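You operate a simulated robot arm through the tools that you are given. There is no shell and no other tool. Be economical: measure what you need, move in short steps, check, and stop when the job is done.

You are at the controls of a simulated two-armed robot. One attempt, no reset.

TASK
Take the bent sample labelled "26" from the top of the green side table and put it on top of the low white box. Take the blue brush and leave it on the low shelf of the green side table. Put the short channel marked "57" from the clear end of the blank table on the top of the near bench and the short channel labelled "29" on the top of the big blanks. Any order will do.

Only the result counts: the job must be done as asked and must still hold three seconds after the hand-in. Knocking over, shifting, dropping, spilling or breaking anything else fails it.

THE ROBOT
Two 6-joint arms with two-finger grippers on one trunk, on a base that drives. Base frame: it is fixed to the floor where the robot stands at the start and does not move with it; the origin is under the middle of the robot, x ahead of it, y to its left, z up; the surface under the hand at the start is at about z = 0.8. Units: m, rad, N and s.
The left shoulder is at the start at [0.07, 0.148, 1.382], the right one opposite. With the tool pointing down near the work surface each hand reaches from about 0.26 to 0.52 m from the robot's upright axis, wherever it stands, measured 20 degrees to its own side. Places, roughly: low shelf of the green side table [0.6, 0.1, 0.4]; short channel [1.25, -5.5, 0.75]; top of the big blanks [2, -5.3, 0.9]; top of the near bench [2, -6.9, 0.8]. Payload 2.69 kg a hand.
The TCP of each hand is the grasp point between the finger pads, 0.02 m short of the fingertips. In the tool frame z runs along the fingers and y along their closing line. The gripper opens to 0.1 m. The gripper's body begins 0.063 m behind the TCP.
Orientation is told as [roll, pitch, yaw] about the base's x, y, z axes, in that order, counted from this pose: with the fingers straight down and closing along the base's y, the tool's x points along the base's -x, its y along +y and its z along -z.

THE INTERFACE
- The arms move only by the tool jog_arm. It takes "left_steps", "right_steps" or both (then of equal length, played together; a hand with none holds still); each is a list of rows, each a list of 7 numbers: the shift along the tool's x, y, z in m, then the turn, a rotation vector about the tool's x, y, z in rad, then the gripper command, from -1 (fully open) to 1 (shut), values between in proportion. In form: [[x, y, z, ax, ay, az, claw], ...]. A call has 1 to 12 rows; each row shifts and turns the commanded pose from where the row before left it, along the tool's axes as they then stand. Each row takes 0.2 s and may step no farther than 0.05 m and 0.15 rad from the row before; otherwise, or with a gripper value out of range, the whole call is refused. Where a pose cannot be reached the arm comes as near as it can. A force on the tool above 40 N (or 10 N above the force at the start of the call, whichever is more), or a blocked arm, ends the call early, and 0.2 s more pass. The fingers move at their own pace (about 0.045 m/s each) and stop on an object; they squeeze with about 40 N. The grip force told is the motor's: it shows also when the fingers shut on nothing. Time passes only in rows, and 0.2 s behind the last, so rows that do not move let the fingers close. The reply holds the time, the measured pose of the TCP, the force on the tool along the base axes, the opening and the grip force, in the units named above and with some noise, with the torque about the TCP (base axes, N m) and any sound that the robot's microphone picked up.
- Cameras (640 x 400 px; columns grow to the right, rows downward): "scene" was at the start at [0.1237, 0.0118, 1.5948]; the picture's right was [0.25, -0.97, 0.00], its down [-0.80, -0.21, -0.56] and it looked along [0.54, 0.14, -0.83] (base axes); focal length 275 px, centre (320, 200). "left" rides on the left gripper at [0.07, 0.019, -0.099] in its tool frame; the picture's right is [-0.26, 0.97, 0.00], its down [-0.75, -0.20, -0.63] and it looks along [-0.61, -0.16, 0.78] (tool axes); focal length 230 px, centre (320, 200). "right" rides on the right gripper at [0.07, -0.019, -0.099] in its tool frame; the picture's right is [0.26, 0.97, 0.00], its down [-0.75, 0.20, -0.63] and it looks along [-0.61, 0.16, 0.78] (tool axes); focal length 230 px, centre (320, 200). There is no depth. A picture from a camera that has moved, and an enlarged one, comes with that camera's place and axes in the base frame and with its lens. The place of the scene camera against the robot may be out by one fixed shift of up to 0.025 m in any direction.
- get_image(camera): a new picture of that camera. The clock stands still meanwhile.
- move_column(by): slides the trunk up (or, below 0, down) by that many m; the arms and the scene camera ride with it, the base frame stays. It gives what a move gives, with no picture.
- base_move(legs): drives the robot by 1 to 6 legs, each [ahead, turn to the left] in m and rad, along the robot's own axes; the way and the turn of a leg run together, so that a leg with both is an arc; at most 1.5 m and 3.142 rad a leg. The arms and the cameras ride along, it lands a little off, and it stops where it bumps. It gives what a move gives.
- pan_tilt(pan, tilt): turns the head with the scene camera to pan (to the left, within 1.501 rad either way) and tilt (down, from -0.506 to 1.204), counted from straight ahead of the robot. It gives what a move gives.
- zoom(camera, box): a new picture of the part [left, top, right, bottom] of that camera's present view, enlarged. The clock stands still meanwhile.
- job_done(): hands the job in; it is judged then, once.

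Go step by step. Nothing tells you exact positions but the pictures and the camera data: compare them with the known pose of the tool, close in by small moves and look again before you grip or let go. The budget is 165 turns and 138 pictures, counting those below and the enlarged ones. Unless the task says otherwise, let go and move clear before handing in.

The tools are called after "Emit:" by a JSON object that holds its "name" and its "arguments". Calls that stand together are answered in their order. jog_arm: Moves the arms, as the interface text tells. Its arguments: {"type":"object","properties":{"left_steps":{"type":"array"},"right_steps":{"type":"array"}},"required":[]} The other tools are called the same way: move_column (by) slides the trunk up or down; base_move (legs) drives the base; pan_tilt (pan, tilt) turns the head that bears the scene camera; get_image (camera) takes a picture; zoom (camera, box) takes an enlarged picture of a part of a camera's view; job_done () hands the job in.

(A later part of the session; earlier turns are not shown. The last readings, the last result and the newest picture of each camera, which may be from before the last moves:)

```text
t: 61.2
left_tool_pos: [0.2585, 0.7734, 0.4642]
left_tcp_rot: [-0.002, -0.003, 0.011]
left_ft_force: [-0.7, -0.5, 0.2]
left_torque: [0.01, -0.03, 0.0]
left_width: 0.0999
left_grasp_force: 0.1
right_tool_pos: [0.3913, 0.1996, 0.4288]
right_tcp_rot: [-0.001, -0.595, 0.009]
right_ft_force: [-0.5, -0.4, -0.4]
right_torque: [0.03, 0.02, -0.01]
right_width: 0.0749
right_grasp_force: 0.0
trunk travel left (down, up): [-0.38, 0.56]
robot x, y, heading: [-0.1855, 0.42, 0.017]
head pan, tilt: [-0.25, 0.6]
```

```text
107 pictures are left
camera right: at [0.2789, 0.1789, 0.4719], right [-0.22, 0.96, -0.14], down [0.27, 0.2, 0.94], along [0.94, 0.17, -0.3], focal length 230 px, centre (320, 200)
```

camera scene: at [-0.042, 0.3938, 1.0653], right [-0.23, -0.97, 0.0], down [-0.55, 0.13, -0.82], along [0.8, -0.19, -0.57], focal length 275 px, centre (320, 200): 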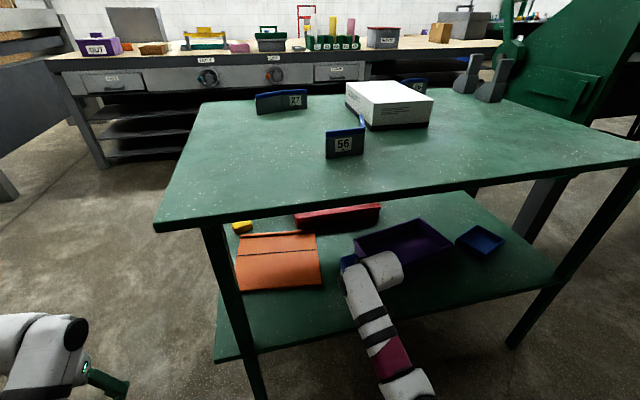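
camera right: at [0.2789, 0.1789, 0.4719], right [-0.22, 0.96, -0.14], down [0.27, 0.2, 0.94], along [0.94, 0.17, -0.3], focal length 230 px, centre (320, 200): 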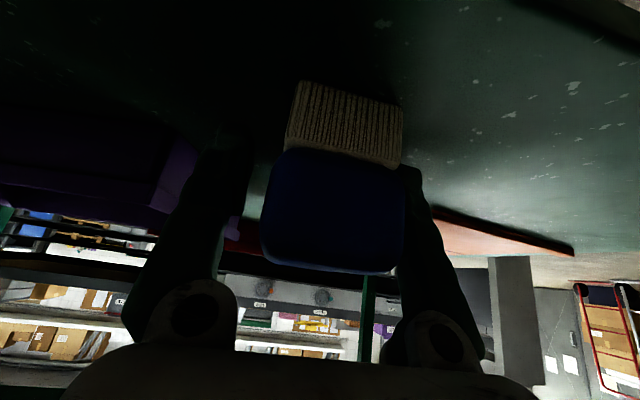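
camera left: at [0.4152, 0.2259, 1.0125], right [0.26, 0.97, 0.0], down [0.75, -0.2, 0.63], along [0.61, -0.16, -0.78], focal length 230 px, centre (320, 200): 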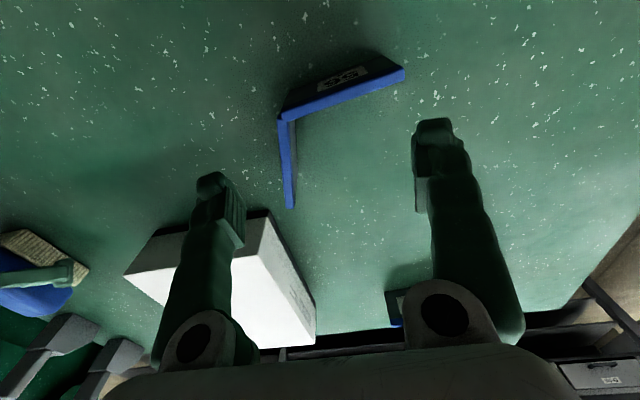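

Emit:
{"name": "jog_arm", "arguments": {"right_steps": [[0, 0, -0.01, 0, 0, 0, -0.5], [0, 0, -0.02, 0, 0, 0, -0.5], [0, 0, -0.02, 0, 0, 0, -0.5], [0, 0, -0.02, 0, 0, 0, -0.5], [0, 0, 0, 0, 0, 0, -0.5]]}}

Emit:
{"name": "get_image", "arguments": {"camera": "right"}}

Emit:
{"name": "base_move", "arguments": {"legs": [[-0.3, 0]]}}

Emit:
{"name": "get_image", "arguments": {"camera": "scene"}}

```text
t: 62.4
left_tool_pos: [0.2583, 0.7723, 0.4646]
left_tcp_rot: [-0.003, -0.005, 0.01]
left_ft_force: [-0.1, 0.6, 0.3]
left_torque: [-0.02, 0.0, 0.01]
left_width: 0.0999
left_grasp_force: 0.0
right_tool_pos: [0.3508, 0.1983, 0.4879]
right_tcp_rot: [0.0, -0.595, 0.011]
right_ft_force: [-0.1, -0.1, -0.7]
right_torque: [-0.02, -0.03, 0.02]
right_width: 0.075
right_grasp_force: 0.0
trunk travel left (down, up): [-0.38, 0.56]
robot x, y, heading: [-0.1824, 0.4188, 0.017]
head pan, tilt: [-0.25, 0.6]
```

```text
106 pictures are left
camera right: at [0.2399, 0.1788, 0.5306], right [-0.22, 0.96, -0.14], down [0.27, 0.2, 0.94], along [0.94, 0.17, -0.3], focal length 230 px, centre (320, 200)
```

right: 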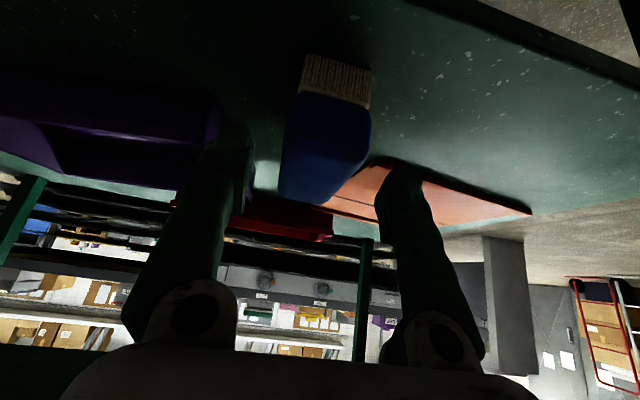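

```text
t: 64.4
left_tool_pos: [-0.0421, 0.7693, 0.4638]
left_tcp_rot: [0.001, -0.003, 0.007]
left_ft_force: [-0.7, -0.5, 0.0]
left_torque: [0.02, 0.04, 0.0]
left_width: 0.1001
left_grasp_force: 0.2
right_tool_pos: [0.0531, 0.1938, 0.4883]
right_tcp_rot: [0.001, -0.597, 0.01]
right_ft_force: [-0.2, 0.8, 0.4]
right_torque: [-0.04, 0.01, -0.01]
right_width: 0.0751
right_grasp_force: 0.3
trunk travel left (down, up): [-0.38, 0.56]
robot x, y, heading: [-0.4787, 0.4158, 0.017]
head pan, tilt: [-0.25, 0.6]
```

```text
105 pictures are left
camera scene: at [-0.3427, 0.3893, 1.0655], right [-0.23, -0.97, 0.0], down [-0.55, 0.13, -0.83], along [0.8, -0.19, -0.56], focal length 275 px, centre (320, 200)
```

scene: 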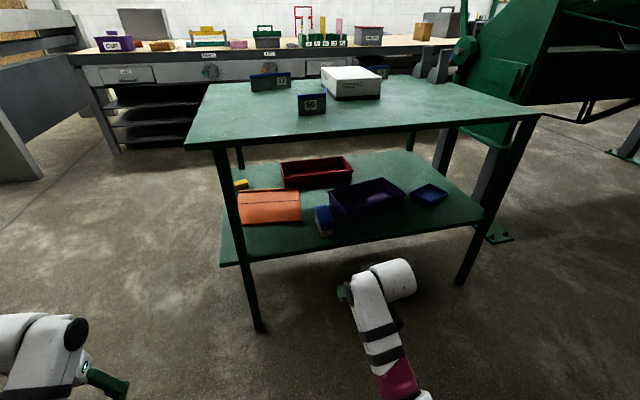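

The brush is on the low shelf. Next is "26": I'll raise the trunk, bring both hands to a tidy pose, and drive round the left of the table to its far side.

Emit:
{"name": "move_column", "arguments": {"by": 0.4}}

Emit:
{"name": "move_column", "arguments": {"by": 0.16}}

Emit:
{"name": "jog_arm", "arguments": {"left_steps": [[0, -0.03, 0, 0, 0, 0, -1], [0, -0.03, 0, 0, 0, 0, -1], [0, -0.03, 0, 0, 0, 0, -1], [0, -0.03, 0, 0, 0, 0, -1], [0, -0.03, 0, 0, 0, 0, -1], [0, 0, 0, 0, 0, 0, -1], [0, 0, 0, 0, 0, 0, -1]], "right_steps": [[0, 0, 0, 0, 0.149, 0, -1], [0, 0, 0, 0, 0.149, 0, -1], [0, 0, 0, 0, 0.149, 0, -1], [0, 0, 0, 0, 0.149, 0, -1], [0.03, 0, 0.01, 0, 0, 0, -1], [0.03, 0, 0.01, 0, 0, 0, -1], [0.03, 0, 0.01, 0, 0, 0, -1]]}}

Emit:
{"name": "base_move", "arguments": {"legs": [[0, 1.55], [0.8, 0], [0, -1.55]]}}

Emit:
{"name": "pan_tilt", "arguments": {"pan": 0.0, "tilt": 0.5}}

Emit:
{"name": "get_image", "arguments": {"camera": "scene"}}

```text
t: 68.3
left_tool_pos: [-0.0414, 0.7678, 0.8634]
left_tcp_rot: [-0.002, -0.003, 0.009]
left_ft_force: [0.3, -0.2, -0.4]
left_torque: [0.02, -0.02, 0.03]
left_width: 0.0996
left_grasp_force: 0.2
right_tool_pos: [0.0528, 0.1944, 0.8877]
right_tcp_rot: [-0.001, -0.597, 0.009]
right_ft_force: [-0.3, 0.2, 0.4]
right_torque: [-0.01, -0.01, 0.02]
right_width: 0.0749
right_grasp_force: 0.1
trunk travel left (down, up): [-0.78, 0.16]
robot x, y, heading: [-0.4862, 0.413, 0.017]
head pan, tilt: [-0.25, 0.6]
```

```text
t: 70.1
left_tool_pos: [-0.0409, 0.7686, 1.0237]
left_tcp_rot: [-0.002, -0.005, 0.009]
left_ft_force: [0.4, -0.5, 0.3]
left_torque: [0.02, -0.01, -0.01]
left_width: 0.0999
left_grasp_force: 0.0
right_tool_pos: [0.0526, 0.1945, 1.0476]
right_tcp_rot: [-0.001, -0.596, 0.008]
right_ft_force: [-0.4, -0.1, -0.2]
right_torque: [0.02, -0.03, 0.02]
right_width: 0.0749
right_grasp_force: 0.0
trunk travel left (down, up): [-0.94, 0.0]
robot x, y, heading: [-0.4799, 0.417, 0.014]
head pan, tilt: [-0.25, 0.6]
```

```text
t: 71.7
left_tool_pos: [-0.0304, 0.6231, 1.0079]
left_tcp_rot: [-0.003, -0.003, 0.007]
left_ft_force: [0.6, 0.4, -0.6]
left_torque: [-0.04, 0.02, -0.01]
left_width: 0.0999
left_grasp_force: 0.0
left hand out of reach, approached as far as the arm can: row 1, 2, 3
right_tool_pos: [-0.0294, 0.194, 1.0042]
right_tcp_rot: [-0.003, -0.002, 0.007]
right_ft_force: [-1.0, -0.4, 0.2]
right_torque: [-0.04, 0.01, 0.0]
right_width: 0.0998
right_grasp_force: 0.1
right hand out of reach, approached as far as the arm can: row 6, 7
trunk travel left (down, up): [-0.94, 0.0]
robot x, y, heading: [-0.4846, 0.4145, 0.012]
head pan, tilt: [-0.25, 0.6]
```

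```text
t: 83.6
left_tool_pos: [-0.0297, 1.4268, 1.0068]
left_tcp_rot: [-0.002, -0.004, 0.011]
left_ft_force: [0.0, -0.6, 0.7]
left_torque: [0.02, 0.04, 0.0]
left_width: 0.1001
left_grasp_force: 0.0
right_tool_pos: [-0.028, 0.998, 1.0027]
right_tcp_rot: [0.0, -0.004, 0.009]
right_ft_force: [0.8, 0.2, 0.9]
right_torque: [0.01, -0.01, 0.02]
right_width: 0.1
right_grasp_force: 0.0
trunk travel left (down, up): [-0.94, 0.0]
robot x, y, heading: [-0.4827, 1.2161, 0.014]
head pan, tilt: [-0.25, 0.6]
```

```text
t: 84.3
left_tool_pos: [-0.0304, 1.4258, 1.0071]
left_tcp_rot: [0.0, -0.002, 0.01]
left_ft_force: [0.6, -0.8, -1.0]
left_torque: [-0.02, -0.01, 0.0]
left_width: 0.1003
left_grasp_force: 0.1
right_tool_pos: [-0.0283, 0.9975, 1.0025]
right_tcp_rot: [-0.001, -0.003, 0.008]
right_ft_force: [0.2, 0.1, -1.0]
right_torque: [-0.01, 0.0, -0.01]
right_width: 0.1001
right_grasp_force: 0.1
trunk travel left (down, up): [-0.94, 0.0]
robot x, y, heading: [-0.4818, 1.2194, 0.014]
head pan, tilt: [0.0, 0.499]
```

```text
104 pictures are left
camera scene: at [-0.3368, 1.2144, 1.6345], right [0.01, -1.0, 0.0], down [-0.48, -0.01, -0.88], along [0.88, 0.01, -0.48], focal length 275 px, centre (320, 200)
```

scene: 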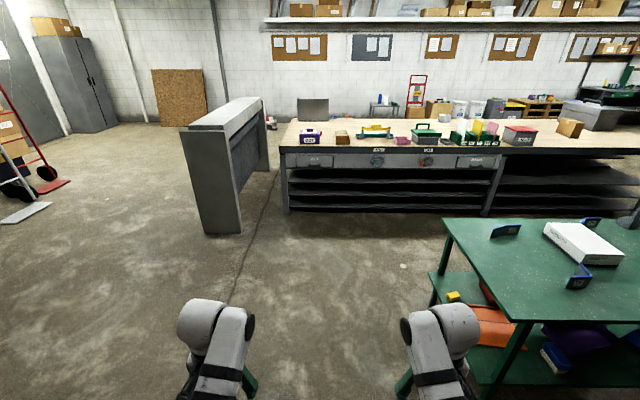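

The way along the left and behind the table is clear (bench front at x ≈ 2.35, table far edge ≈ 0.97). I'll drive round to face the table from the far side.

Emit:
{"name": "base_move", "arguments": {"legs": [[1.5, -0.014], [0.6, 0], [0, -1.571], [1.16, 0], [0, -1.571]]}}

Emit:
{"name": "pan_tilt", "arguments": {"pan": 0.0, "tilt": 0.75}}

Emit:
{"name": "get_image", "arguments": {"camera": "scene"}}

```text
t: 107.9
left_tool_pos: [1.1633, -0.1202, 1.008]
left_tcp_rot: [-0.002, -0.002, 3.126]
left_ft_force: [-0.5, 0.5, 0.3]
left_torque: [0.02, 0.02, 0.03]
left_width: 0.1001
left_grasp_force: 0.0
right_tool_pos: [1.1733, 0.3081, 1.0036]
right_tcp_rot: [-0.001, -0.001, 3.128]
right_ft_force: [-0.8, -0.4, 0.8]
right_torque: [0.0, 0.0, 0.02]
right_width: 0.1001
right_grasp_force: 0.0
trunk travel left (down, up): [-0.94, 0.0]
robot x, y, heading: [1.6221, 0.0751, 3.134]
head pan, tilt: [0.0, 0.499]
```

```text
t: 108.7
left_tool_pos: [1.1647, -0.1198, 1.0077]
left_tcp_rot: [0.0, -0.004, 3.127]
left_ft_force: [0.5, -0.1, 0.1]
left_torque: [0.0, 0.02, -0.03]
left_width: 0.1001
left_grasp_force: 0.0
right_tool_pos: [1.1734, 0.3087, 1.0024]
right_tcp_rot: [0.0, 0.0, 3.127]
right_ft_force: [-0.3, 0.1, -0.2]
right_torque: [0.02, -0.01, -0.01]
right_width: 0.1002
right_grasp_force: 0.1
trunk travel left (down, up): [-0.94, 0.0]
robot x, y, heading: [1.6193, 0.0781, 3.125]
head pan, tilt: [0.0, 0.75]
```

```text
103 pictures are left
camera scene: at [1.4943, 0.0724, 1.6126], right [0.01, 1.0, 0.0], down [0.68, -0.01, -0.73], along [-0.73, 0.01, -0.68], focal length 275 px, centre (320, 200)
```

scene: 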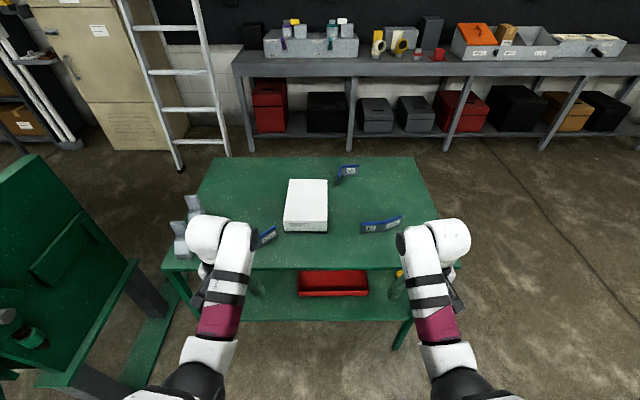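

Emit:
{"name": "base_move", "arguments": {"legs": [[0.27, 0]]}}

Emit:
{"name": "get_image", "arguments": {"camera": "left"}}

Emit:
{"name": "get_image", "arguments": {"camera": "scene"}}

```text
t: 110.6
left_tool_pos: [0.8996, -0.119, 1.0089]
left_tcp_rot: [0.001, -0.004, 3.131]
left_ft_force: [-0.1, -0.5, 0.4]
left_torque: [0.01, 0.02, 0.01]
left_width: 0.1
left_grasp_force: 0.1
right_tool_pos: [0.9057, 0.3094, 1.0039]
right_tcp_rot: [0.0, -0.002, 3.132]
right_ft_force: [-0.2, 0.4, 0.3]
right_torque: [-0.02, -0.01, 0.0]
right_width: 0.1001
right_grasp_force: 0.1
trunk travel left (down, up): [-0.94, 0.0]
robot x, y, heading: [1.3536, 0.0811, 3.141]
head pan, tilt: [0.0, 0.75]
```

```text
102 pictures are left
camera left: at [0.9693, -0.1392, 1.1069], right [-0.27, -0.96, 0.0], down [-0.75, 0.21, 0.63], along [-0.61, 0.17, -0.77], focal length 230 px, centre (320, 200)
```

left: 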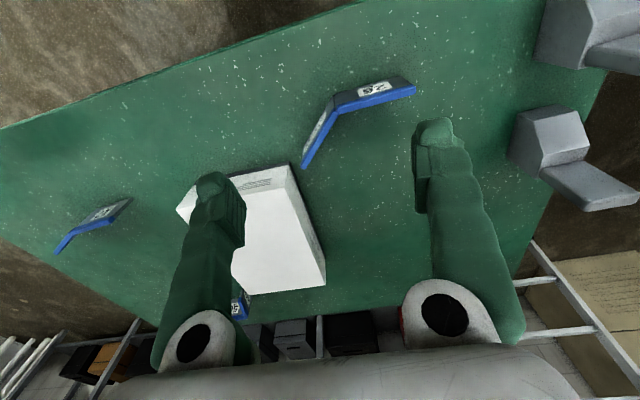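

```text
101 pictures are left
camera scene: at [1.2294, 0.0734, 1.6129], right [0.0, 1.0, 0.0], down [0.68, 0.0, -0.73], along [-0.73, 0.0, -0.68], focal length 275 px, centre (320, 200)
```

scene: 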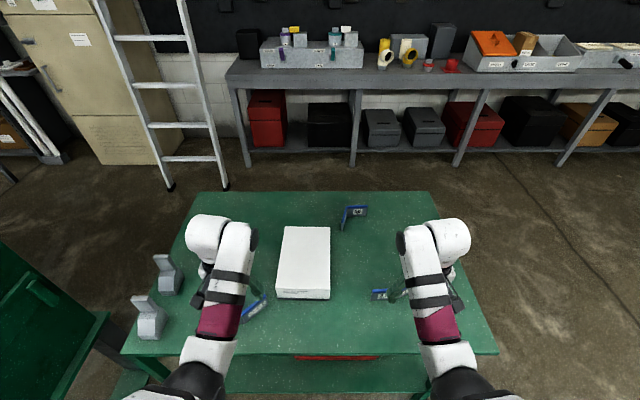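

"26" stands on edge: bend near [0.889, −0.132], label leg running to [0.883, −0.217], other leg to [0.825, −0.078]; the box top spans x 0.57–0.81, y −0.05–0.106, z≈0.86. I'll come 0.1 closer and bring the left hand over the label leg, turned 90°.

Emit:
{"name": "base_move", "arguments": {"legs": [[0.1, 0]]}}

Emit:
{"name": "jog_arm", "arguments": {"left_steps": [[0.0435, 0.0155, 0, 0, 0, 0, -1], [0.0435, 0.0155, 0, 0, 0, 0, -1], [0, 0, 0, 0, 0, -0.15, -1], [0, 0, 0, 0, 0, -0.15, -1], [0, 0, 0, 0, 0, -0.15, -1], [0, 0, 0, 0, 0, -0.15, -1], [0, 0, 0, 0, 0, -0.15, -1], [0, 0, 0, 0, 0, -0.15, -1], [0, 0, 0, 0, 0, -0.15, -1], [0, 0, 0, 0, 0, -0.15, -1], [0, 0, 0, 0, 0, -0.15, -1], [0, 0, 0, 0, 0, -0.15, -1]]}}

Emit:
{"name": "get_image", "arguments": {"camera": "left"}}

```text
t: 111.7
left_tool_pos: [0.805, -0.1197, 1.0103]
left_tcp_rot: [-0.002, -0.009, 3.135]
left_ft_force: [-1.5, 0.3, -2.3]
left_torque: [-0.05, -0.05, -0.01]
left_width: 0.0998
left_grasp_force: 0.1
right_tool_pos: [0.8133, 0.3083, 1.0056]
right_tcp_rot: [0.002, -0.008, 3.131]
right_ft_force: [0.1, 0.3, -3.1]
right_torque: [-0.03, -0.06, 0.0]
right_width: 0.1001
right_grasp_force: 0.0
trunk travel left (down, up): [-0.94, 0.0]
robot x, y, heading: [1.2514, 0.0799, 3.135]
head pan, tilt: [0.0, 0.75]
```

```text
t: 114.3
left_tool_pos: [0.8873, -0.1453, 0.9776]
left_tcp_rot: [-0.014, 0.0, -1.646]
left_ft_force: [0.0, 0.4, -0.5]
left_torque: [0.01, 0.0, -0.04]
left_width: 0.0999
left_grasp_force: 0.1
left hand out of reach, approached as far as the arm can: row 1, 2
right_tool_pos: [0.8132, 0.3082, 1.0059]
right_tcp_rot: [0.001, -0.01, 3.131]
right_ft_force: [0.4, 0.0, 0.1]
right_torque: [-0.01, 0.0, -0.02]
right_width: 0.1001
right_grasp_force: 0.1
trunk travel left (down, up): [-0.94, 0.0]
robot x, y, heading: [1.2562, 0.0821, 3.141]
head pan, tilt: [0.0, 0.75]
```

```text
100 pictures are left
camera left: at [0.912, -0.0775, 1.0753], right [0.94, -0.33, -0.01], down [-0.25, -0.73, 0.63], along [-0.22, -0.59, -0.77], focal length 230 px, centre (320, 200)
```

left: 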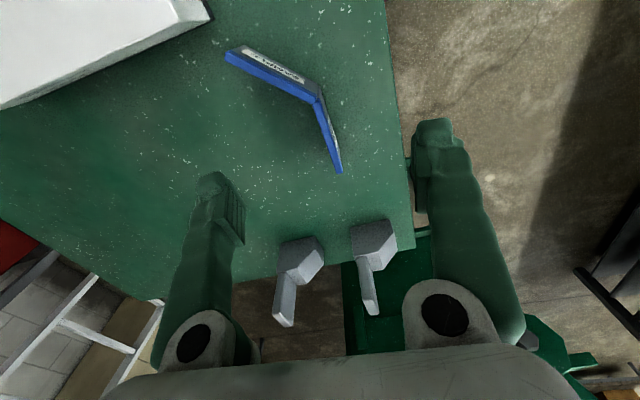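

Both views agree on the sample's place (top z ≈ 0.845). I'll lower onto the label leg at y ≈ −0.16 in steps.

Emit:
{"name": "jog_arm", "arguments": {"left_steps": [[-0.015, -0.003, 0.03, 0, 0, -0.056, -1], [0, 0, 0.03, 0, 0, 0, -1], [0, 0, 0.03, 0, 0, 0, -1], [0, 0, 0, 0, 0, 0, -1]]}}

Emit:
{"name": "get_image", "arguments": {"camera": "left"}}

```text
t: 115.3
left_tool_pos: [0.8814, -0.1607, 0.8873]
left_tcp_rot: [-0.012, 0.001, -1.591]
left_ft_force: [-0.2, 0.4, 0.1]
left_torque: [0.0, 0.02, -0.01]
left_width: 0.1
left_grasp_force: 0.1
right_tool_pos: [0.813, 0.3081, 1.0061]
right_tcp_rot: [0.001, -0.011, 3.132]
right_ft_force: [-0.2, 0.4, 0.1]
right_torque: [0.0, -0.03, 0.0]
right_width: 0.1
right_grasp_force: 0.0
trunk travel left (down, up): [-0.94, 0.0]
robot x, y, heading: [1.254, 0.0842, 3.138]
head pan, tilt: [0.0, 0.75]
```

```text
99 pictures are left
camera left: at [0.9029, -0.0912, 0.9867], right [0.96, -0.28, -0.01], down [-0.21, -0.75, 0.63], along [-0.18, -0.6, -0.78], focal length 230 px, centre (320, 200)
```

left: 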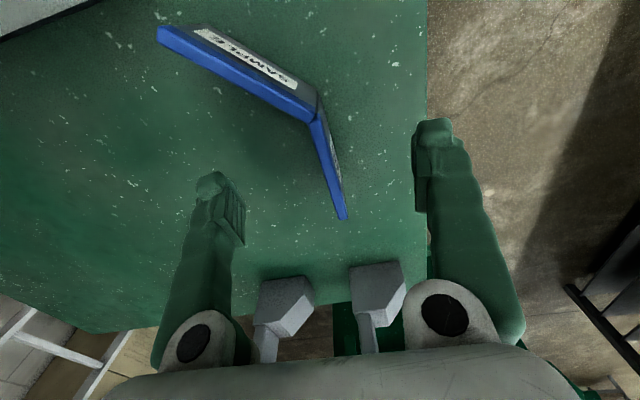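

Emit:
{"name": "jog_arm", "arguments": {"left_steps": [[0, 0.002, 0.02, 0, 0, 0, -1], [0, 0, 0.02, 0, 0, 0, -1], [0, 0, 0.018, 0, 0, 0, -1], [0, 0, 0, 0, 0, 0, -1]]}}

Emit:
{"name": "get_image", "arguments": {"camera": "left"}}

```text
t: 116.3
left_tool_pos: [0.8826, -0.1601, 0.8294]
left_tcp_rot: [-0.012, 0.003, -1.594]
left_ft_force: [-0.1, -1.3, -1.2]
left_torque: [-0.01, 0.0, -0.01]
left_width: 0.1002
left_grasp_force: 0.1
right_tool_pos: [0.8141, 0.3077, 1.0055]
right_tcp_rot: [0.001, -0.01, 3.131]
right_ft_force: [0.6, -0.5, 0.4]
right_torque: [0.01, 0.0, 0.03]
right_width: 0.0998
right_grasp_force: 0.1
trunk travel left (down, up): [-0.94, 0.0]
robot x, y, heading: [1.2497, 0.081, 3.141]
head pan, tilt: [0.0, 0.75]
```

```text
98 pictures are left
camera left: at [0.904, -0.0904, 0.928], right [0.96, -0.28, -0.01], down [-0.21, -0.75, 0.63], along [-0.18, -0.6, -0.78], focal length 230 px, centre (320, 200)
```

left: 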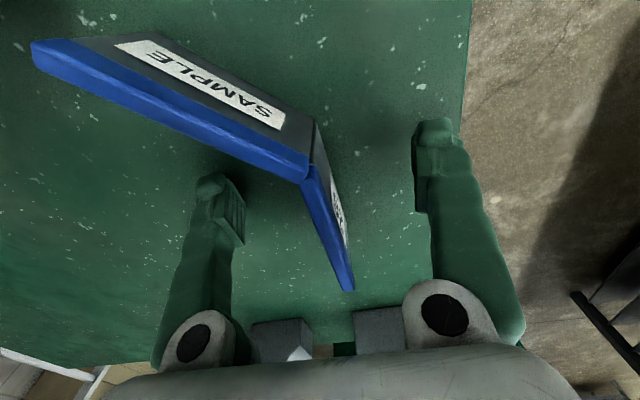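

The leg is between the fingers. Closing now, then a small slow lift to test.

Emit:
{"name": "jog_arm", "arguments": {"left_steps": [[0, 0, 0, 0, 0, 0, 0], [0, 0, 0, 0, 0, 0, 0.5], [0, 0, 0, 0, 0, 0, 1], [0, 0, 0, 0, 0, 0, 1], [0, 0, 0, 0, 0, 0, 1], [0, 0, 0, 0, 0, 0, 1], [0, 0, 0, 0, 0, 0, 1], [0, 0, 0, 0, 0, 0, 1]]}}

Emit:
{"name": "jog_arm", "arguments": {"left_steps": [[0, 0, -0.005, 0, 0, 0, 1], [0, 0, -0.005, 0, 0, 0, 1], [0, 0, -0.01, 0, 0, 0, 1], [0, 0, -0.01, 0, 0, 0, 1], [0, 0, 0, 0, 0, 0, 1]]}}

Emit:
{"name": "get_image", "arguments": {"camera": "left"}}

```text
t: 118.1
left_tool_pos: [0.8818, -0.1591, 0.8287]
left_tcp_rot: [-0.011, 0.002, -1.594]
left_ft_force: [0.3, -0.2, -0.2]
left_torque: [-0.02, -0.03, 0.01]
left_width: 0.0062
left_grasp_force: 33.5
right_tool_pos: [0.8137, 0.3084, 1.0055]
right_tcp_rot: [0.002, -0.009, 3.131]
right_ft_force: [-0.5, 0.5, -0.2]
right_torque: [-0.01, 0.0, -0.03]
right_width: 0.0999
right_grasp_force: 0.0
trunk travel left (down, up): [-0.94, 0.0]
robot x, y, heading: [1.2495, 0.0757, 3.14]
head pan, tilt: [0.0, 0.75]
```

```text
t: 119.3
left_tool_pos: [0.8821, -0.1599, 0.8601]
left_tcp_rot: [-0.009, 0.002, -1.594]
left_ft_force: [0.9, -0.6, -1.3]
left_torque: [-0.04, -0.06, -0.01]
left_width: 0.006
left_grasp_force: 34.0
right_tool_pos: [0.8132, 0.3076, 1.0057]
right_tcp_rot: [0.002, -0.011, 3.131]
right_ft_force: [-0.1, -0.7, 0.0]
right_torque: [-0.02, 0.01, 0.03]
right_width: 0.1002
right_grasp_force: 0.0
trunk travel left (down, up): [-0.94, 0.0]
robot x, y, heading: [1.2524, 0.0803, 3.137]
head pan, tilt: [0.0, 0.75]
```

```text
97 pictures are left
camera left: at [0.9042, -0.0908, 0.958], right [0.96, -0.28, -0.01], down [-0.21, -0.75, 0.63], along [-0.18, -0.6, -0.78], focal length 230 px, centre (320, 200)
```

left: 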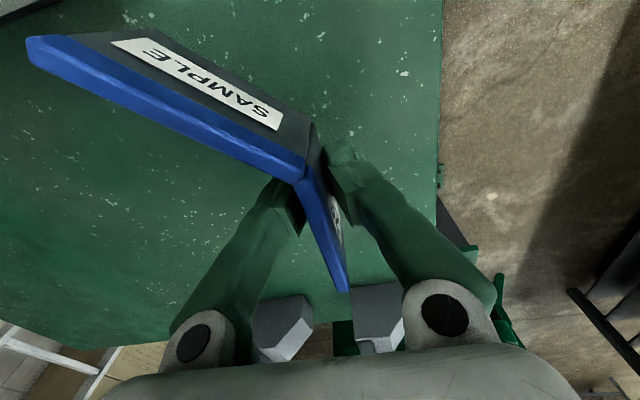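

"26" is held (width 6 mm). I'll lift it, lower the trunk a bit for reach, and turn the hand back so the sample lies along the box.

Emit:
{"name": "jog_arm", "arguments": {"left_steps": [[0, 0, -0.03, 0, 0, 0, 1], [0, 0, -0.03, 0, 0, 0, 1], [0, 0, -0.03, 0, 0, 0, 1], [0, 0, -0.03, 0, 0, 0, 1], [0, 0, 0, 0, 0, 0.1, 1], [0, 0, 0, 0, 0, 0.15, 1], [0, 0, 0, 0, 0, 0.15, 1], [0, 0, 0, 0, 0, 0.15, 1]]}}

Emit:
{"name": "jog_arm", "arguments": {"left_steps": [[0, 0, 0, 0, 0, 0.15, 1], [0, 0, 0, 0, 0, 0.15, 1], [0, 0, 0, 0, 0, 0.15, 1], [0, 0, 0, 0, 0, 0.15, 1], [0, 0, 0, 0, 0, 0.15, 1], [0, 0, 0, 0, 0, 0.15, 1], [0, 0, 0, 0, 0, 0.1, 1], [0, 0, 0, 0, 0, 0, 1]]}}

Emit:
{"name": "move_column", "arguments": {"by": -0.08}}

Emit:
{"name": "get_image", "arguments": {"camera": "left"}}

```text
t: 121.1
left_tool_pos: [0.8828, -0.1616, 0.9764]
left_tcp_rot: [-0.009, -0.005, -2.143]
left_ft_force: [-0.4, 1.1, -0.9]
left_torque: [-0.01, -0.02, -0.02]
left_width: 0.0062
left_grasp_force: 33.5
left hand out of reach, approached as far as the arm can: row 4
right_tool_pos: [0.8139, 0.3082, 1.0049]
right_tcp_rot: [0.001, -0.01, 3.13]
right_ft_force: [0.1, -0.9, 0.1]
right_torque: [-0.01, -0.03, 0.0]
right_width: 0.1001
right_grasp_force: 0.1
trunk travel left (down, up): [-0.94, 0.0]
robot x, y, heading: [1.2532, 0.0797, 3.139]
head pan, tilt: [0.0, 0.75]
```

```text
t: 122.9
left_tool_pos: [0.8824, -0.16, 0.9752]
left_tcp_rot: [-0.002, -0.014, 3.139]
left_ft_force: [0.5, -0.3, -1.1]
left_torque: [-0.04, 0.03, -0.01]
left_width: 0.0063
left_grasp_force: 33.3
right_tool_pos: [0.8134, 0.3071, 1.0053]
right_tcp_rot: [0.002, -0.011, 3.131]
right_ft_force: [0.5, -0.7, -0.7]
right_torque: [0.01, 0.02, -0.01]
right_width: 0.1001
right_grasp_force: 0.0
trunk travel left (down, up): [-0.94, 0.0]
robot x, y, heading: [1.2544, 0.0802, 3.139]
head pan, tilt: [0.0, 0.75]
```

```text
t: 124.1
left_tool_pos: [0.8838, -0.1596, 0.8947]
left_tcp_rot: [-0.002, -0.012, 3.141]
left_ft_force: [-0.2, 0.0, -1.0]
left_torque: [-0.01, 0.0, 0.03]
left_width: 0.0059
left_grasp_force: 33.8
right_tool_pos: [0.813, 0.3075, 0.9264]
right_tcp_rot: [0.002, -0.011, 3.13]
right_ft_force: [0.2, -0.5, 0.2]
right_torque: [0.03, -0.02, -0.01]
right_width: 0.0997
right_grasp_force: 0.0
trunk travel left (down, up): [-0.86, 0.08]
robot x, y, heading: [1.2515, 0.0794, 3.139]
head pan, tilt: [0.0, 0.75]
```

```text
96 pictures are left
camera left: at [0.9542, -0.1788, 0.9929], right [-0.26, -0.97, 0.0], down [-0.74, 0.2, 0.64], along [-0.62, 0.16, -0.77], focal length 230 px, centre (320, 200)
```

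left: 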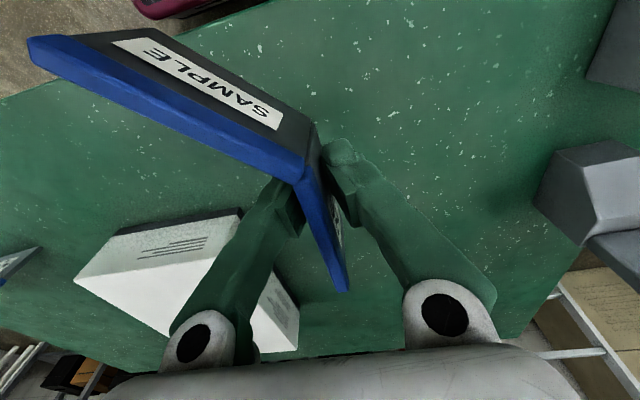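

Emit:
{"name": "jog_arm", "arguments": {"left_steps": [[0, -0.03, -0.03, 0, 0, 0, 1], [0, -0.01, -0.015, 0, 0, 0, 1], [-0.0384, -0.0236, 0, 0, 0, 0, 1], [-0.0384, -0.0236, 0, 0, 0, 0, 1], [-0.0384, -0.0236, 0, 0, 0, 0, 1], [-0.0384, -0.0236, 0, 0, 0, 0, 1], [-0.0384, -0.0236, 0, 0, 0, 0, 1], [0, 0, 0, 0, 0, 0, 1]]}}

Emit:
{"name": "get_image", "arguments": {"camera": "left"}}

Emit:
{"name": "get_image", "arguments": {"camera": "scene"}}

```text
t: 125.9
left_tool_pos: [0.6909, 0.0073, 0.9111]
left_tcp_rot: [-0.001, -0.015, -3.137]
left_ft_force: [0.2, -0.3, -0.9]
left_torque: [-0.02, 0.02, 0.0]
left_width: 0.006
left_grasp_force: 33.7
left hand out of reach, approached as far as the arm can: row 1, 2
right_tool_pos: [0.814, 0.3079, 0.9264]
right_tcp_rot: [0.002, -0.011, 3.132]
right_ft_force: [-0.1, -1.1, -0.2]
right_torque: [0.01, -0.01, 0.0]
right_width: 0.1001
right_grasp_force: 0.0
trunk travel left (down, up): [-0.86, 0.08]
robot x, y, heading: [1.2528, 0.0803, 3.139]
head pan, tilt: [0.0, 0.75]
```

```text
95 pictures are left
camera left: at [0.7612, -0.0101, 1.0092], right [-0.26, -0.97, 0.0], down [-0.74, 0.2, 0.64], along [-0.62, 0.16, -0.77], focal length 230 px, centre (320, 200)
```

left: 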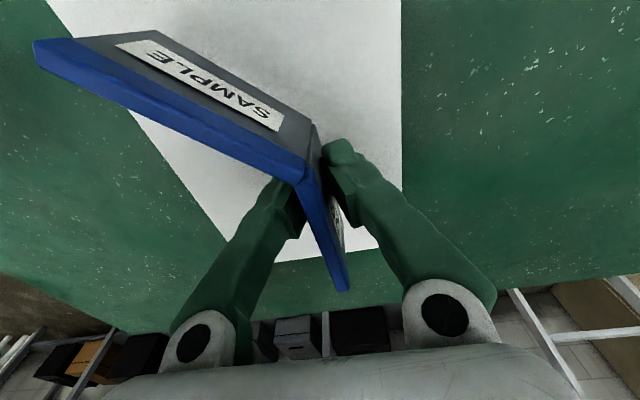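

```text
94 pictures are left
camera scene: at [1.1256, 0.0743, 1.5327], right [0.0, 1.0, 0.0], down [0.68, 0.0, -0.73], along [-0.73, 0.0, -0.68], focal length 275 px, centre (320, 200)
```

scene: 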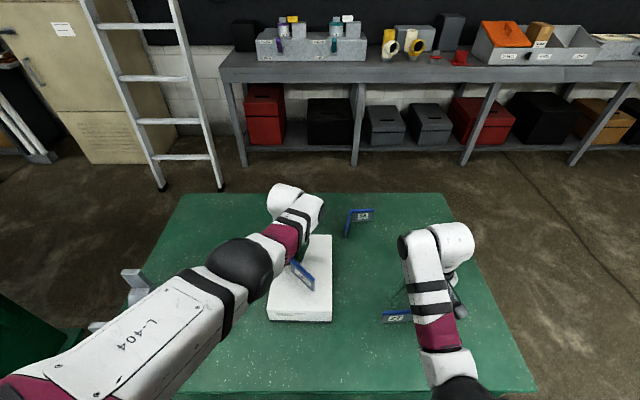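

"26" is over the box top, within x 0.63–0.78, y 0.0–0.065. I'll lower gently until contact.

Emit:
{"name": "jog_arm", "arguments": {"left_steps": [[0, 0, 0.008, 0, 0, 0, 1], [0, 0, 0.005, 0, 0, 0, 1], [0, 0, 0.002, 0, 0, 0, 1], [0, 0, 0.002, 0, 0, 0, 1], [0, 0, 0.002, 0, 0, 0, 1], [0, 0, 0.002, 0, 0, 0, 1], [0, 0, 0, 0, 0, 0, 1]]}}

Emit:
{"name": "get_image", "arguments": {"camera": "left"}}

```text
t: 127.5
left_tool_pos: [0.6943, 0.0028, 0.8999]
left_tcp_rot: [0.002, -0.02, 3.14]
left_ft_force: [-8.1, 1.5, 22.0]
left_torque: [0.03, -0.34, 0.05]
left_width: 0.0058
left_grasp_force: 33.4
left hand out of reach, approached as far as the arm can: row 1, 3, 6
right_tool_pos: [0.8139, 0.3102, 0.9261]
right_tcp_rot: [0.002, -0.013, 3.132]
right_ft_force: [-0.6, 0.7, -0.1]
right_torque: [-0.01, 0.0, 0.0]
right_width: 0.1
right_grasp_force: 0.0
trunk travel left (down, up): [-0.86, 0.08]
robot x, y, heading: [1.2538, 0.0822, 3.135]
head pan, tilt: [0.0, 0.75]
```

```text
93 pictures are left
camera left: at [0.7659, -0.0151, 0.9975], right [-0.26, -0.97, 0.0], down [-0.74, 0.2, 0.64], along [-0.62, 0.16, -0.76], focal length 230 px, centre (320, 200)
```

left: 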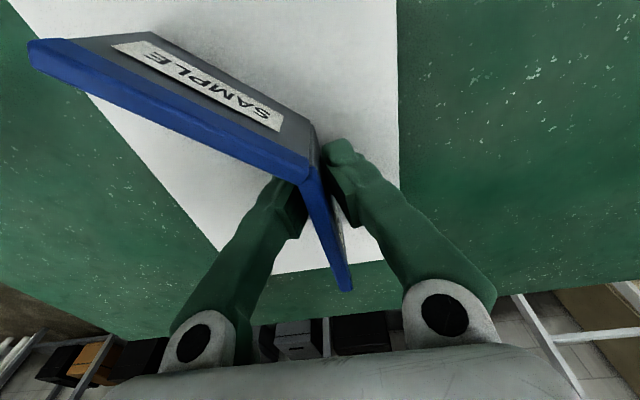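

Emit:
{"name": "jog_arm", "arguments": {"left_steps": [[0, 0, -0.004, 0, 0, 0, 1], [0, 0, -0.003, 0, 0, 0, 1], [0, 0, 0, 0, 0, 0, 1]]}}

```text
t: 128.3
left_tool_pos: [0.6966, 0.0015, 0.9038]
left_tcp_rot: [-0.001, -0.012, -3.141]
left_ft_force: [-0.3, -0.3, -0.3]
left_torque: [0.0, -0.01, 0.02]
left_width: 0.006
left_grasp_force: 33.5
right_tool_pos: [0.8129, 0.3089, 0.9252]
right_tcp_rot: [0.003, -0.012, 3.134]
right_ft_force: [0.0, -0.3, 0.1]
right_torque: [0.0, 0.02, -0.01]
right_width: 0.1
right_grasp_force: 0.0
trunk travel left (down, up): [-0.86, 0.08]
robot x, y, heading: [1.2533, 0.0793, 3.142]
head pan, tilt: [0.0, 0.75]
```

Emit:
{"name": "jog_arm", "arguments": {"left_steps": [[0, 0, 0.002, 0, 0, 0, 1], [0, 0, 0, 0, 0, 0, 0.8], [0, 0, 0, 0, 0, 0, 0.7], [0, 0, 0, 0, 0, 0, 0.5], [0, 0, 0, 0, 0, 0, 0.3], [0, 0, 0, 0, 0, 0, 0.1], [0, 0, 0, 0, 0, 0, 0.1]]}}

Emit:
{"name": "get_image", "arguments": {"camera": "left"}}

```text
t: 129.9
left_tool_pos: [0.6956, 0.0016, 0.9028]
left_tcp_rot: [-0.001, -0.012, 3.142]
left_ft_force: [0.7, 0.5, 0.8]
left_torque: [0.01, 0.03, -0.02]
left_width: 0.045
left_grasp_force: 0.1
right_tool_pos: [0.8143, 0.3082, 0.9256]
right_tcp_rot: [0.004, -0.011, 3.132]
right_ft_force: [-1.1, -0.5, 0.8]
right_torque: [0.0, -0.01, -0.03]
right_width: 0.1001
right_grasp_force: 0.1
trunk travel left (down, up): [-0.86, 0.08]
robot x, y, heading: [1.2506, 0.0767, 3.14]
head pan, tilt: [0.0, 0.75]
```

```text
92 pictures are left
camera left: at [0.7662, -0.0166, 1.0], right [-0.26, -0.97, 0.0], down [-0.74, 0.2, 0.64], along [-0.62, 0.16, -0.77], focal length 230 px, centre (320, 200)
```

left: 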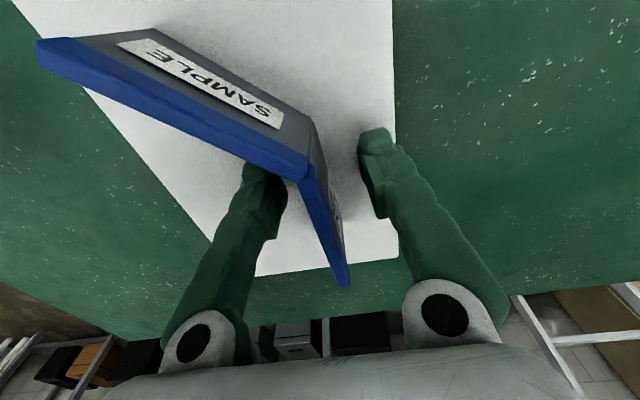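

Released and standing. I'll lift away straight up by raising the trunk, then check.

Emit:
{"name": "move_column", "arguments": {"by": 0.08}}

Emit:
{"name": "base_move", "arguments": {"legs": [[-0.3, 0]]}}

Emit:
{"name": "get_image", "arguments": {"camera": "scene"}}

```text
t: 131.1
left_tool_pos: [0.6946, 0.0022, 0.9827]
left_tcp_rot: [-0.002, -0.013, 3.141]
left_ft_force: [0.0, 1.1, -0.4]
left_torque: [0.0, 0.02, 0.0]
left_width: 0.0452
left_grasp_force: 0.1
right_tool_pos: [0.813, 0.309, 1.0067]
right_tcp_rot: [0.003, -0.01, 3.131]
right_ft_force: [-0.3, -0.5, -1.3]
right_torque: [0.02, -0.03, 0.0]
right_width: 0.1
right_grasp_force: 0.1
trunk travel left (down, up): [-0.94, 0.0]
robot x, y, heading: [1.2542, 0.0769, 3.14]
head pan, tilt: [0.0, 0.75]
```

```text
t: 133.1
left_tool_pos: [0.9929, -0.0002, 0.9826]
left_tcp_rot: [-0.001, -0.009, -3.14]
left_ft_force: [0.5, 0.0, -0.4]
left_torque: [0.0, 0.01, 0.02]
left_width: 0.0452
left_grasp_force: 0.2
right_tool_pos: [1.1102, 0.3062, 1.0044]
right_tcp_rot: [0.002, -0.01, 3.137]
right_ft_force: [0.1, 0.2, -0.7]
right_torque: [-0.01, 0.0, 0.0]
right_width: 0.0998
right_grasp_force: 0.0
trunk travel left (down, up): [-0.94, 0.0]
robot x, y, heading: [1.5512, 0.0783, 3.144]
head pan, tilt: [0.0, 0.75]
```

```text
91 pictures are left
camera scene: at [1.4199, 0.0727, 1.6122], right [0.0, 1.0, 0.0], down [0.68, 0.0, -0.73], along [-0.73, 0.0, -0.68], focal length 275 px, centre (320, 200)
```

scene: 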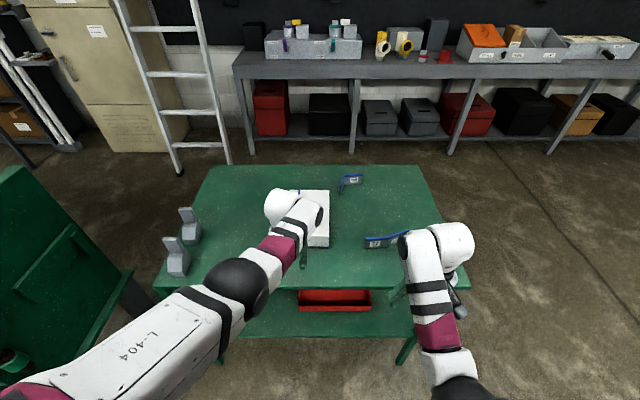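

Emit:
{"name": "jog_arm", "arguments": {"left_steps": [[0.025, 0.03, 0, 0, 0, 0, -1], [0.025, 0.03, 0, 0, 0, 0, -1], [0.025, 0.03, 0, 0, 0, 0, -1], [0.025, 0.03, 0, 0, 0, 0, -1], [0, 0, 0, 0, 0, 0, -1]]}}

Emit:
{"name": "zoom", "arguments": {"camera": "scene", "box": [220, 150, 440, 290]}}

Emit:
{"name": "pan_tilt", "arguments": {"pan": 1.5, "tilt": 0.25}}

Emit:
{"name": "get_image", "arguments": {"camera": "scene"}}

```text
t: 134.3
left_tool_pos: [1.0929, -0.1221, 0.9812]
left_tcp_rot: [-0.002, -0.013, -3.141]
left_ft_force: [-0.9, 0.6, 0.4]
left_torque: [-0.04, 0.02, 0.0]
left_width: 0.0999
left_grasp_force: 0.0
right_tool_pos: [1.1104, 0.3073, 1.0061]
right_tcp_rot: [0.002, -0.01, 3.135]
right_ft_force: [-0.5, -0.4, -1.2]
right_torque: [-0.01, -0.03, 0.0]
right_width: 0.1
right_grasp_force: 0.1
trunk travel left (down, up): [-0.94, 0.0]
robot x, y, heading: [1.5506, 0.0787, 3.141]
head pan, tilt: [0.0, 0.75]
```

```text
2.86 times, centred on (330, 220) of scene
camera zoom: at [1.4226, 0.0726, 1.6125], right [0.0, 1.0, 0.0], down [0.68, 0.0, -0.73], along [-0.73, 0.0, -0.68], focal length 785 px, centre (291, 143)
```

zoom: 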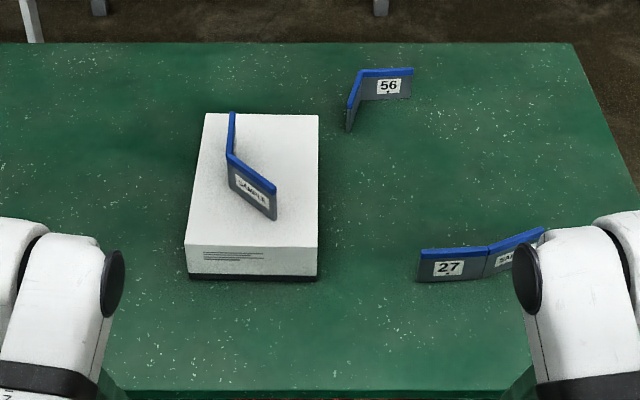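

```text
t: 135.9
left_tool_pos: [1.0941, -0.1207, 0.9802]
left_tcp_rot: [-0.002, -0.013, -3.14]
left_ft_force: [0.3, 0.3, -0.9]
left_torque: [-0.01, 0.02, 0.0]
left_width: 0.0998
left_grasp_force: 0.1
right_tool_pos: [1.1109, 0.3066, 1.0059]
right_tcp_rot: [0.002, -0.01, 3.134]
right_ft_force: [0.6, 0.1, 0.1]
right_torque: [-0.02, 0.02, 0.03]
right_width: 0.1002
right_grasp_force: 0.1
trunk travel left (down, up): [-0.94, 0.0]
robot x, y, heading: [1.5548, 0.0777, 3.136]
head pan, tilt: [1.499, 0.25]
```

```text
89 pictures are left
camera scene: at [1.4992, -0.0206, 1.6576], right [-1.0, 0.07, 0.0], down [0.02, 0.25, -0.97], along [-0.07, -0.97, -0.25], focal length 275 px, centre (320, 200)
```

scene: 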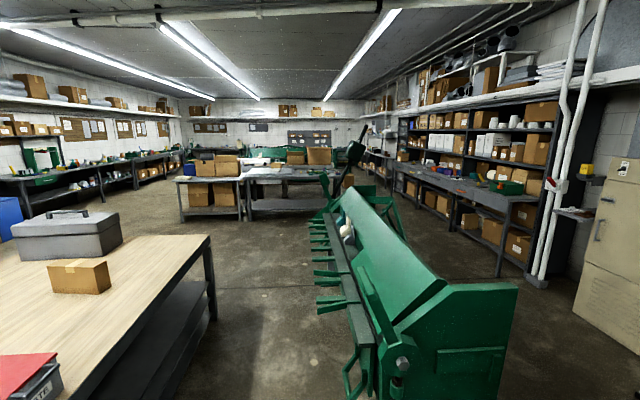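

"26" stands well on the box. Now for the channels: the way lies between the bench (x ≈ 2.3) and the green brake (x ≲ 1.45), so I'll drive along x ≈ 1.87 toward −y.

Emit:
{"name": "base_move", "arguments": {"legs": [[-0.32, 0], [0, 1.571], [1.3, 0]]}}

Emit:
{"name": "pan_tilt", "arguments": {"pan": 0.0, "tilt": 0.35}}

Emit:
{"name": "get_image", "arguments": {"camera": "scene"}}

```text
t: 148.0
left_tool_pos: [2.0713, -1.6876, 0.9808]
left_tcp_rot: [-0.001, -0.014, -1.569]
left_ft_force: [0.2, -0.1, -0.4]
left_torque: [0.01, 0.01, -0.01]
left_width: 0.0999
left_grasp_force: 0.1
right_tool_pos: [1.6437, -1.6701, 1.007]
right_tcp_rot: [0.003, -0.011, -1.577]
right_ft_force: [-0.3, -0.4, -0.7]
right_torque: [0.0, -0.03, -0.02]
right_width: 0.0999
right_grasp_force: 0.0
trunk travel left (down, up): [-0.94, 0.0]
robot x, y, heading: [1.8735, -1.2295, -1.574]
head pan, tilt: [1.499, 0.25]
```

```text
t: 149.6
left_tool_pos: [2.0702, -1.6882, 0.9806]
left_tcp_rot: [-0.003, -0.013, -1.57]
left_ft_force: [0.0, -0.3, 0.2]
left_torque: [0.02, 0.04, 0.01]
left_width: 0.0999
left_grasp_force: 0.0
right_tool_pos: [1.6452, -1.6705, 1.0061]
right_tcp_rot: [0.002, -0.011, -1.577]
right_ft_force: [0.0, -0.5, -0.1]
right_torque: [0.01, -0.02, -0.03]
right_width: 0.0998
right_grasp_force: 0.1
trunk travel left (down, up): [-0.94, 0.0]
robot x, y, heading: [1.8708, -1.2292, -1.571]
head pan, tilt: [0.0, 0.351]
```

```text
88 pictures are left
camera scene: at [1.8769, -1.3798, 1.6482], right [-1.0, 0.0, 0.0], down [0.0, 0.34, -0.94], along [0.0, -0.94, -0.34], focal length 275 px, centre (320, 200)
```

scene: 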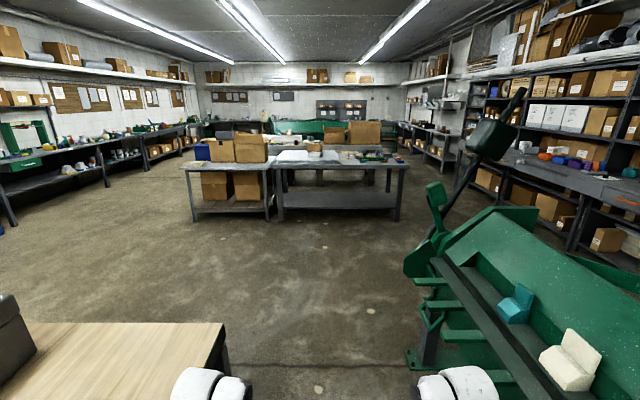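

The blank table stands ahead at about x 0.7–2.5, front at y ≈ −5.05. I'll drive on to y ≈ −4.0 and look closer.

Emit:
{"name": "base_move", "arguments": {"legs": [[1.4, 0], [1.35, 0]]}}

Emit:
{"name": "pan_tilt", "arguments": {"pan": -0.15, "tilt": 0.5}}

Emit:
{"name": "get_image", "arguments": {"camera": "scene"}}

```text
t: 163.0
left_tool_pos: [2.1045, -4.4321, 0.9806]
left_tcp_rot: [-0.001, -0.014, -1.556]
left_ft_force: [0.8, -0.7, 0.3]
left_torque: [0.01, 0.0, 0.03]
left_width: 0.1001
left_grasp_force: 0.1
right_tool_pos: [1.6783, -4.4193, 1.0067]
right_tcp_rot: [0.001, -0.01, -1.566]
right_ft_force: [-0.1, -1.5, 0.1]
right_torque: [0.01, 0.01, 0.01]
right_width: 0.1003
right_grasp_force: 0.0
trunk travel left (down, up): [-0.94, 0.0]
robot x, y, heading: [1.8986, -3.9762, -1.559]
head pan, tilt: [0.0, 0.351]
```

```text
t: 163.7
left_tool_pos: [2.1057, -4.4313, 0.981]
left_tcp_rot: [-0.002, -0.013, -1.558]
left_ft_force: [0.0, -0.1, -0.3]
left_torque: [0.0, 0.06, 0.0]
left_width: 0.0998
left_grasp_force: 0.1
right_tool_pos: [1.6781, -4.4196, 1.0073]
right_tcp_rot: [0.002, -0.01, -1.564]
right_ft_force: [1.0, -0.6, -0.4]
right_torque: [-0.01, -0.02, 0.02]
right_width: 0.1001
right_grasp_force: 0.0
trunk travel left (down, up): [-0.94, 0.0]
robot x, y, heading: [1.9007, -3.9785, -1.556]
head pan, tilt: [-0.15, 0.499]
```

```text
87 pictures are left
camera scene: at [1.8935, -4.1232, 1.6346], right [-0.99, 0.14, 0.0], down [0.07, 0.47, -0.88], along [-0.12, -0.87, -0.48], focal length 275 px, centre (320, 200)
```

scene: 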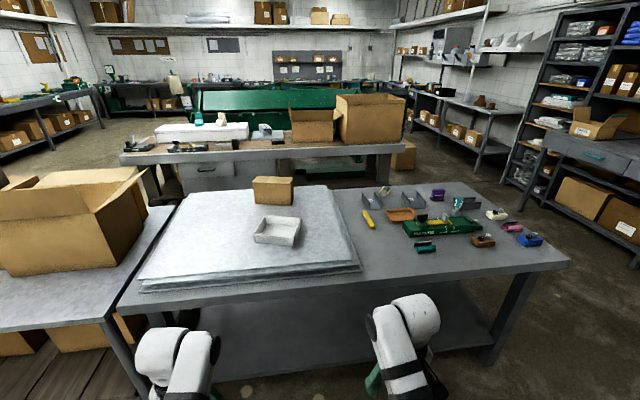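

Emit:
{"name": "zoom", "arguments": {"camera": "scene", "box": [340, 170, 560, 310]}}

Emit:
{"name": "zoom", "arguments": {"camera": "scene", "box": [110, 80, 430, 300]}}

```text
2.86 times, centred on (450, 240) of scene
camera zoom: at [1.8935, -4.1232, 1.6346], right [-0.99, 0.14, 0.0], down [0.07, 0.47, -0.88], along [-0.12, -0.87, -0.48], focal length 785 px, centre (-51, 86)
```

zoom: 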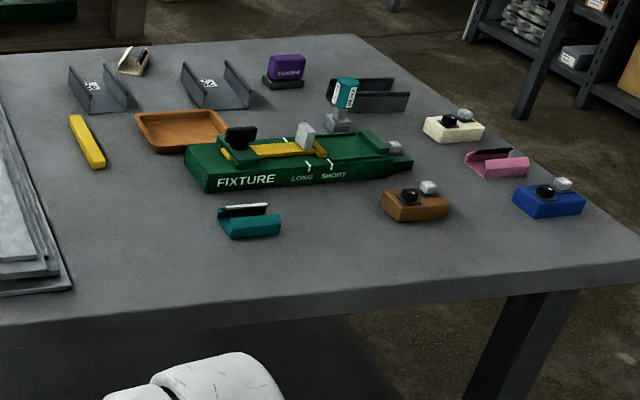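

```text
1.82 times, centred on (270, 190) of scene
camera zoom: at [1.8935, -4.1232, 1.6346], right [-0.99, 0.14, 0.0], down [0.07, 0.47, -0.88], along [-0.12, -0.87, -0.48], focal length 500 px, centre (411, 218)
```

zoom: 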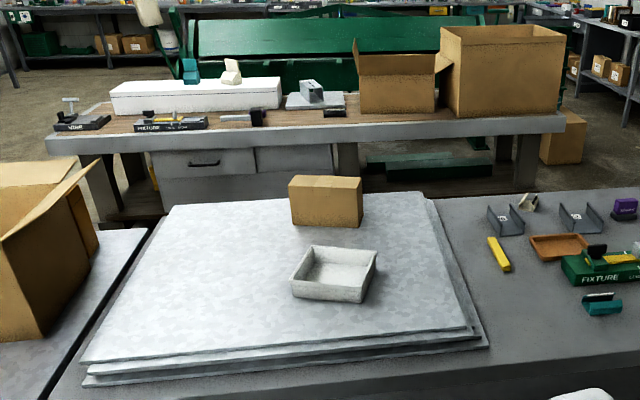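

Three grey channels sit near the far side of the blank table, at x ≈ 1.35, 1.07 and 0.75, y ≈ −5.6. I'll enlarge to read the labels.

Emit:
{"name": "zoom", "arguments": {"camera": "scene", "box": [355, 180, 435, 230]}}

Emit:
{"name": "zoom", "arguments": {"camera": "scene", "box": [435, 180, 515, 230]}}

Emit:
{"name": "zoom", "arguments": {"camera": "scene", "box": [120, 100, 320, 200]}}

```text
8.00 times, centred on (395, 205) of scene
camera zoom: at [1.8935, -4.1232, 1.6346], right [-0.99, 0.14, 0.0], down [0.07, 0.47, -0.88], along [-0.12, -0.87, -0.48], focal length 2199 px, centre (-280, 160)
```

zoom: 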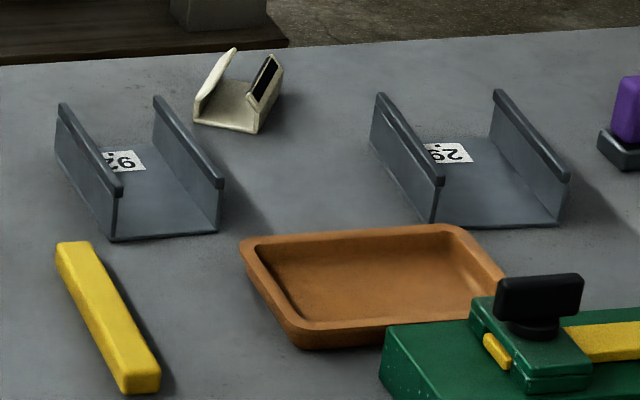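

```text
8.00 times, centred on (475, 205) of scene
camera zoom: at [1.8935, -4.1232, 1.6346], right [-0.99, 0.14, 0.0], down [0.07, 0.47, -0.88], along [-0.12, -0.87, -0.48], focal length 2199 px, centre (-920, 160)
```

zoom: 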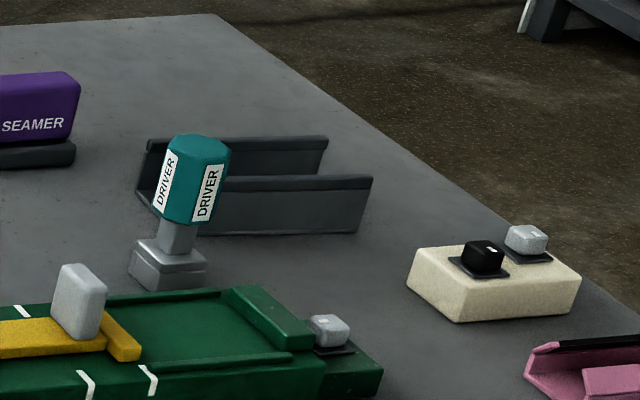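

```text
3.20 times, centred on (220, 150) of scene
camera zoom: at [1.8935, -4.1232, 1.6346], right [-0.99, 0.14, 0.0], down [0.07, 0.47, -0.88], along [-0.12, -0.87, -0.48], focal length 880 px, centre (640, 360)
```

zoom: 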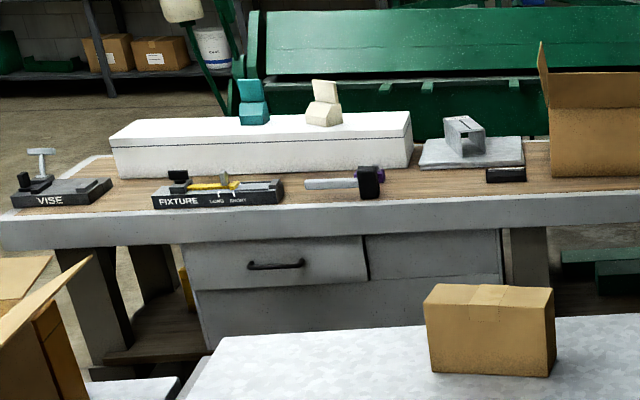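

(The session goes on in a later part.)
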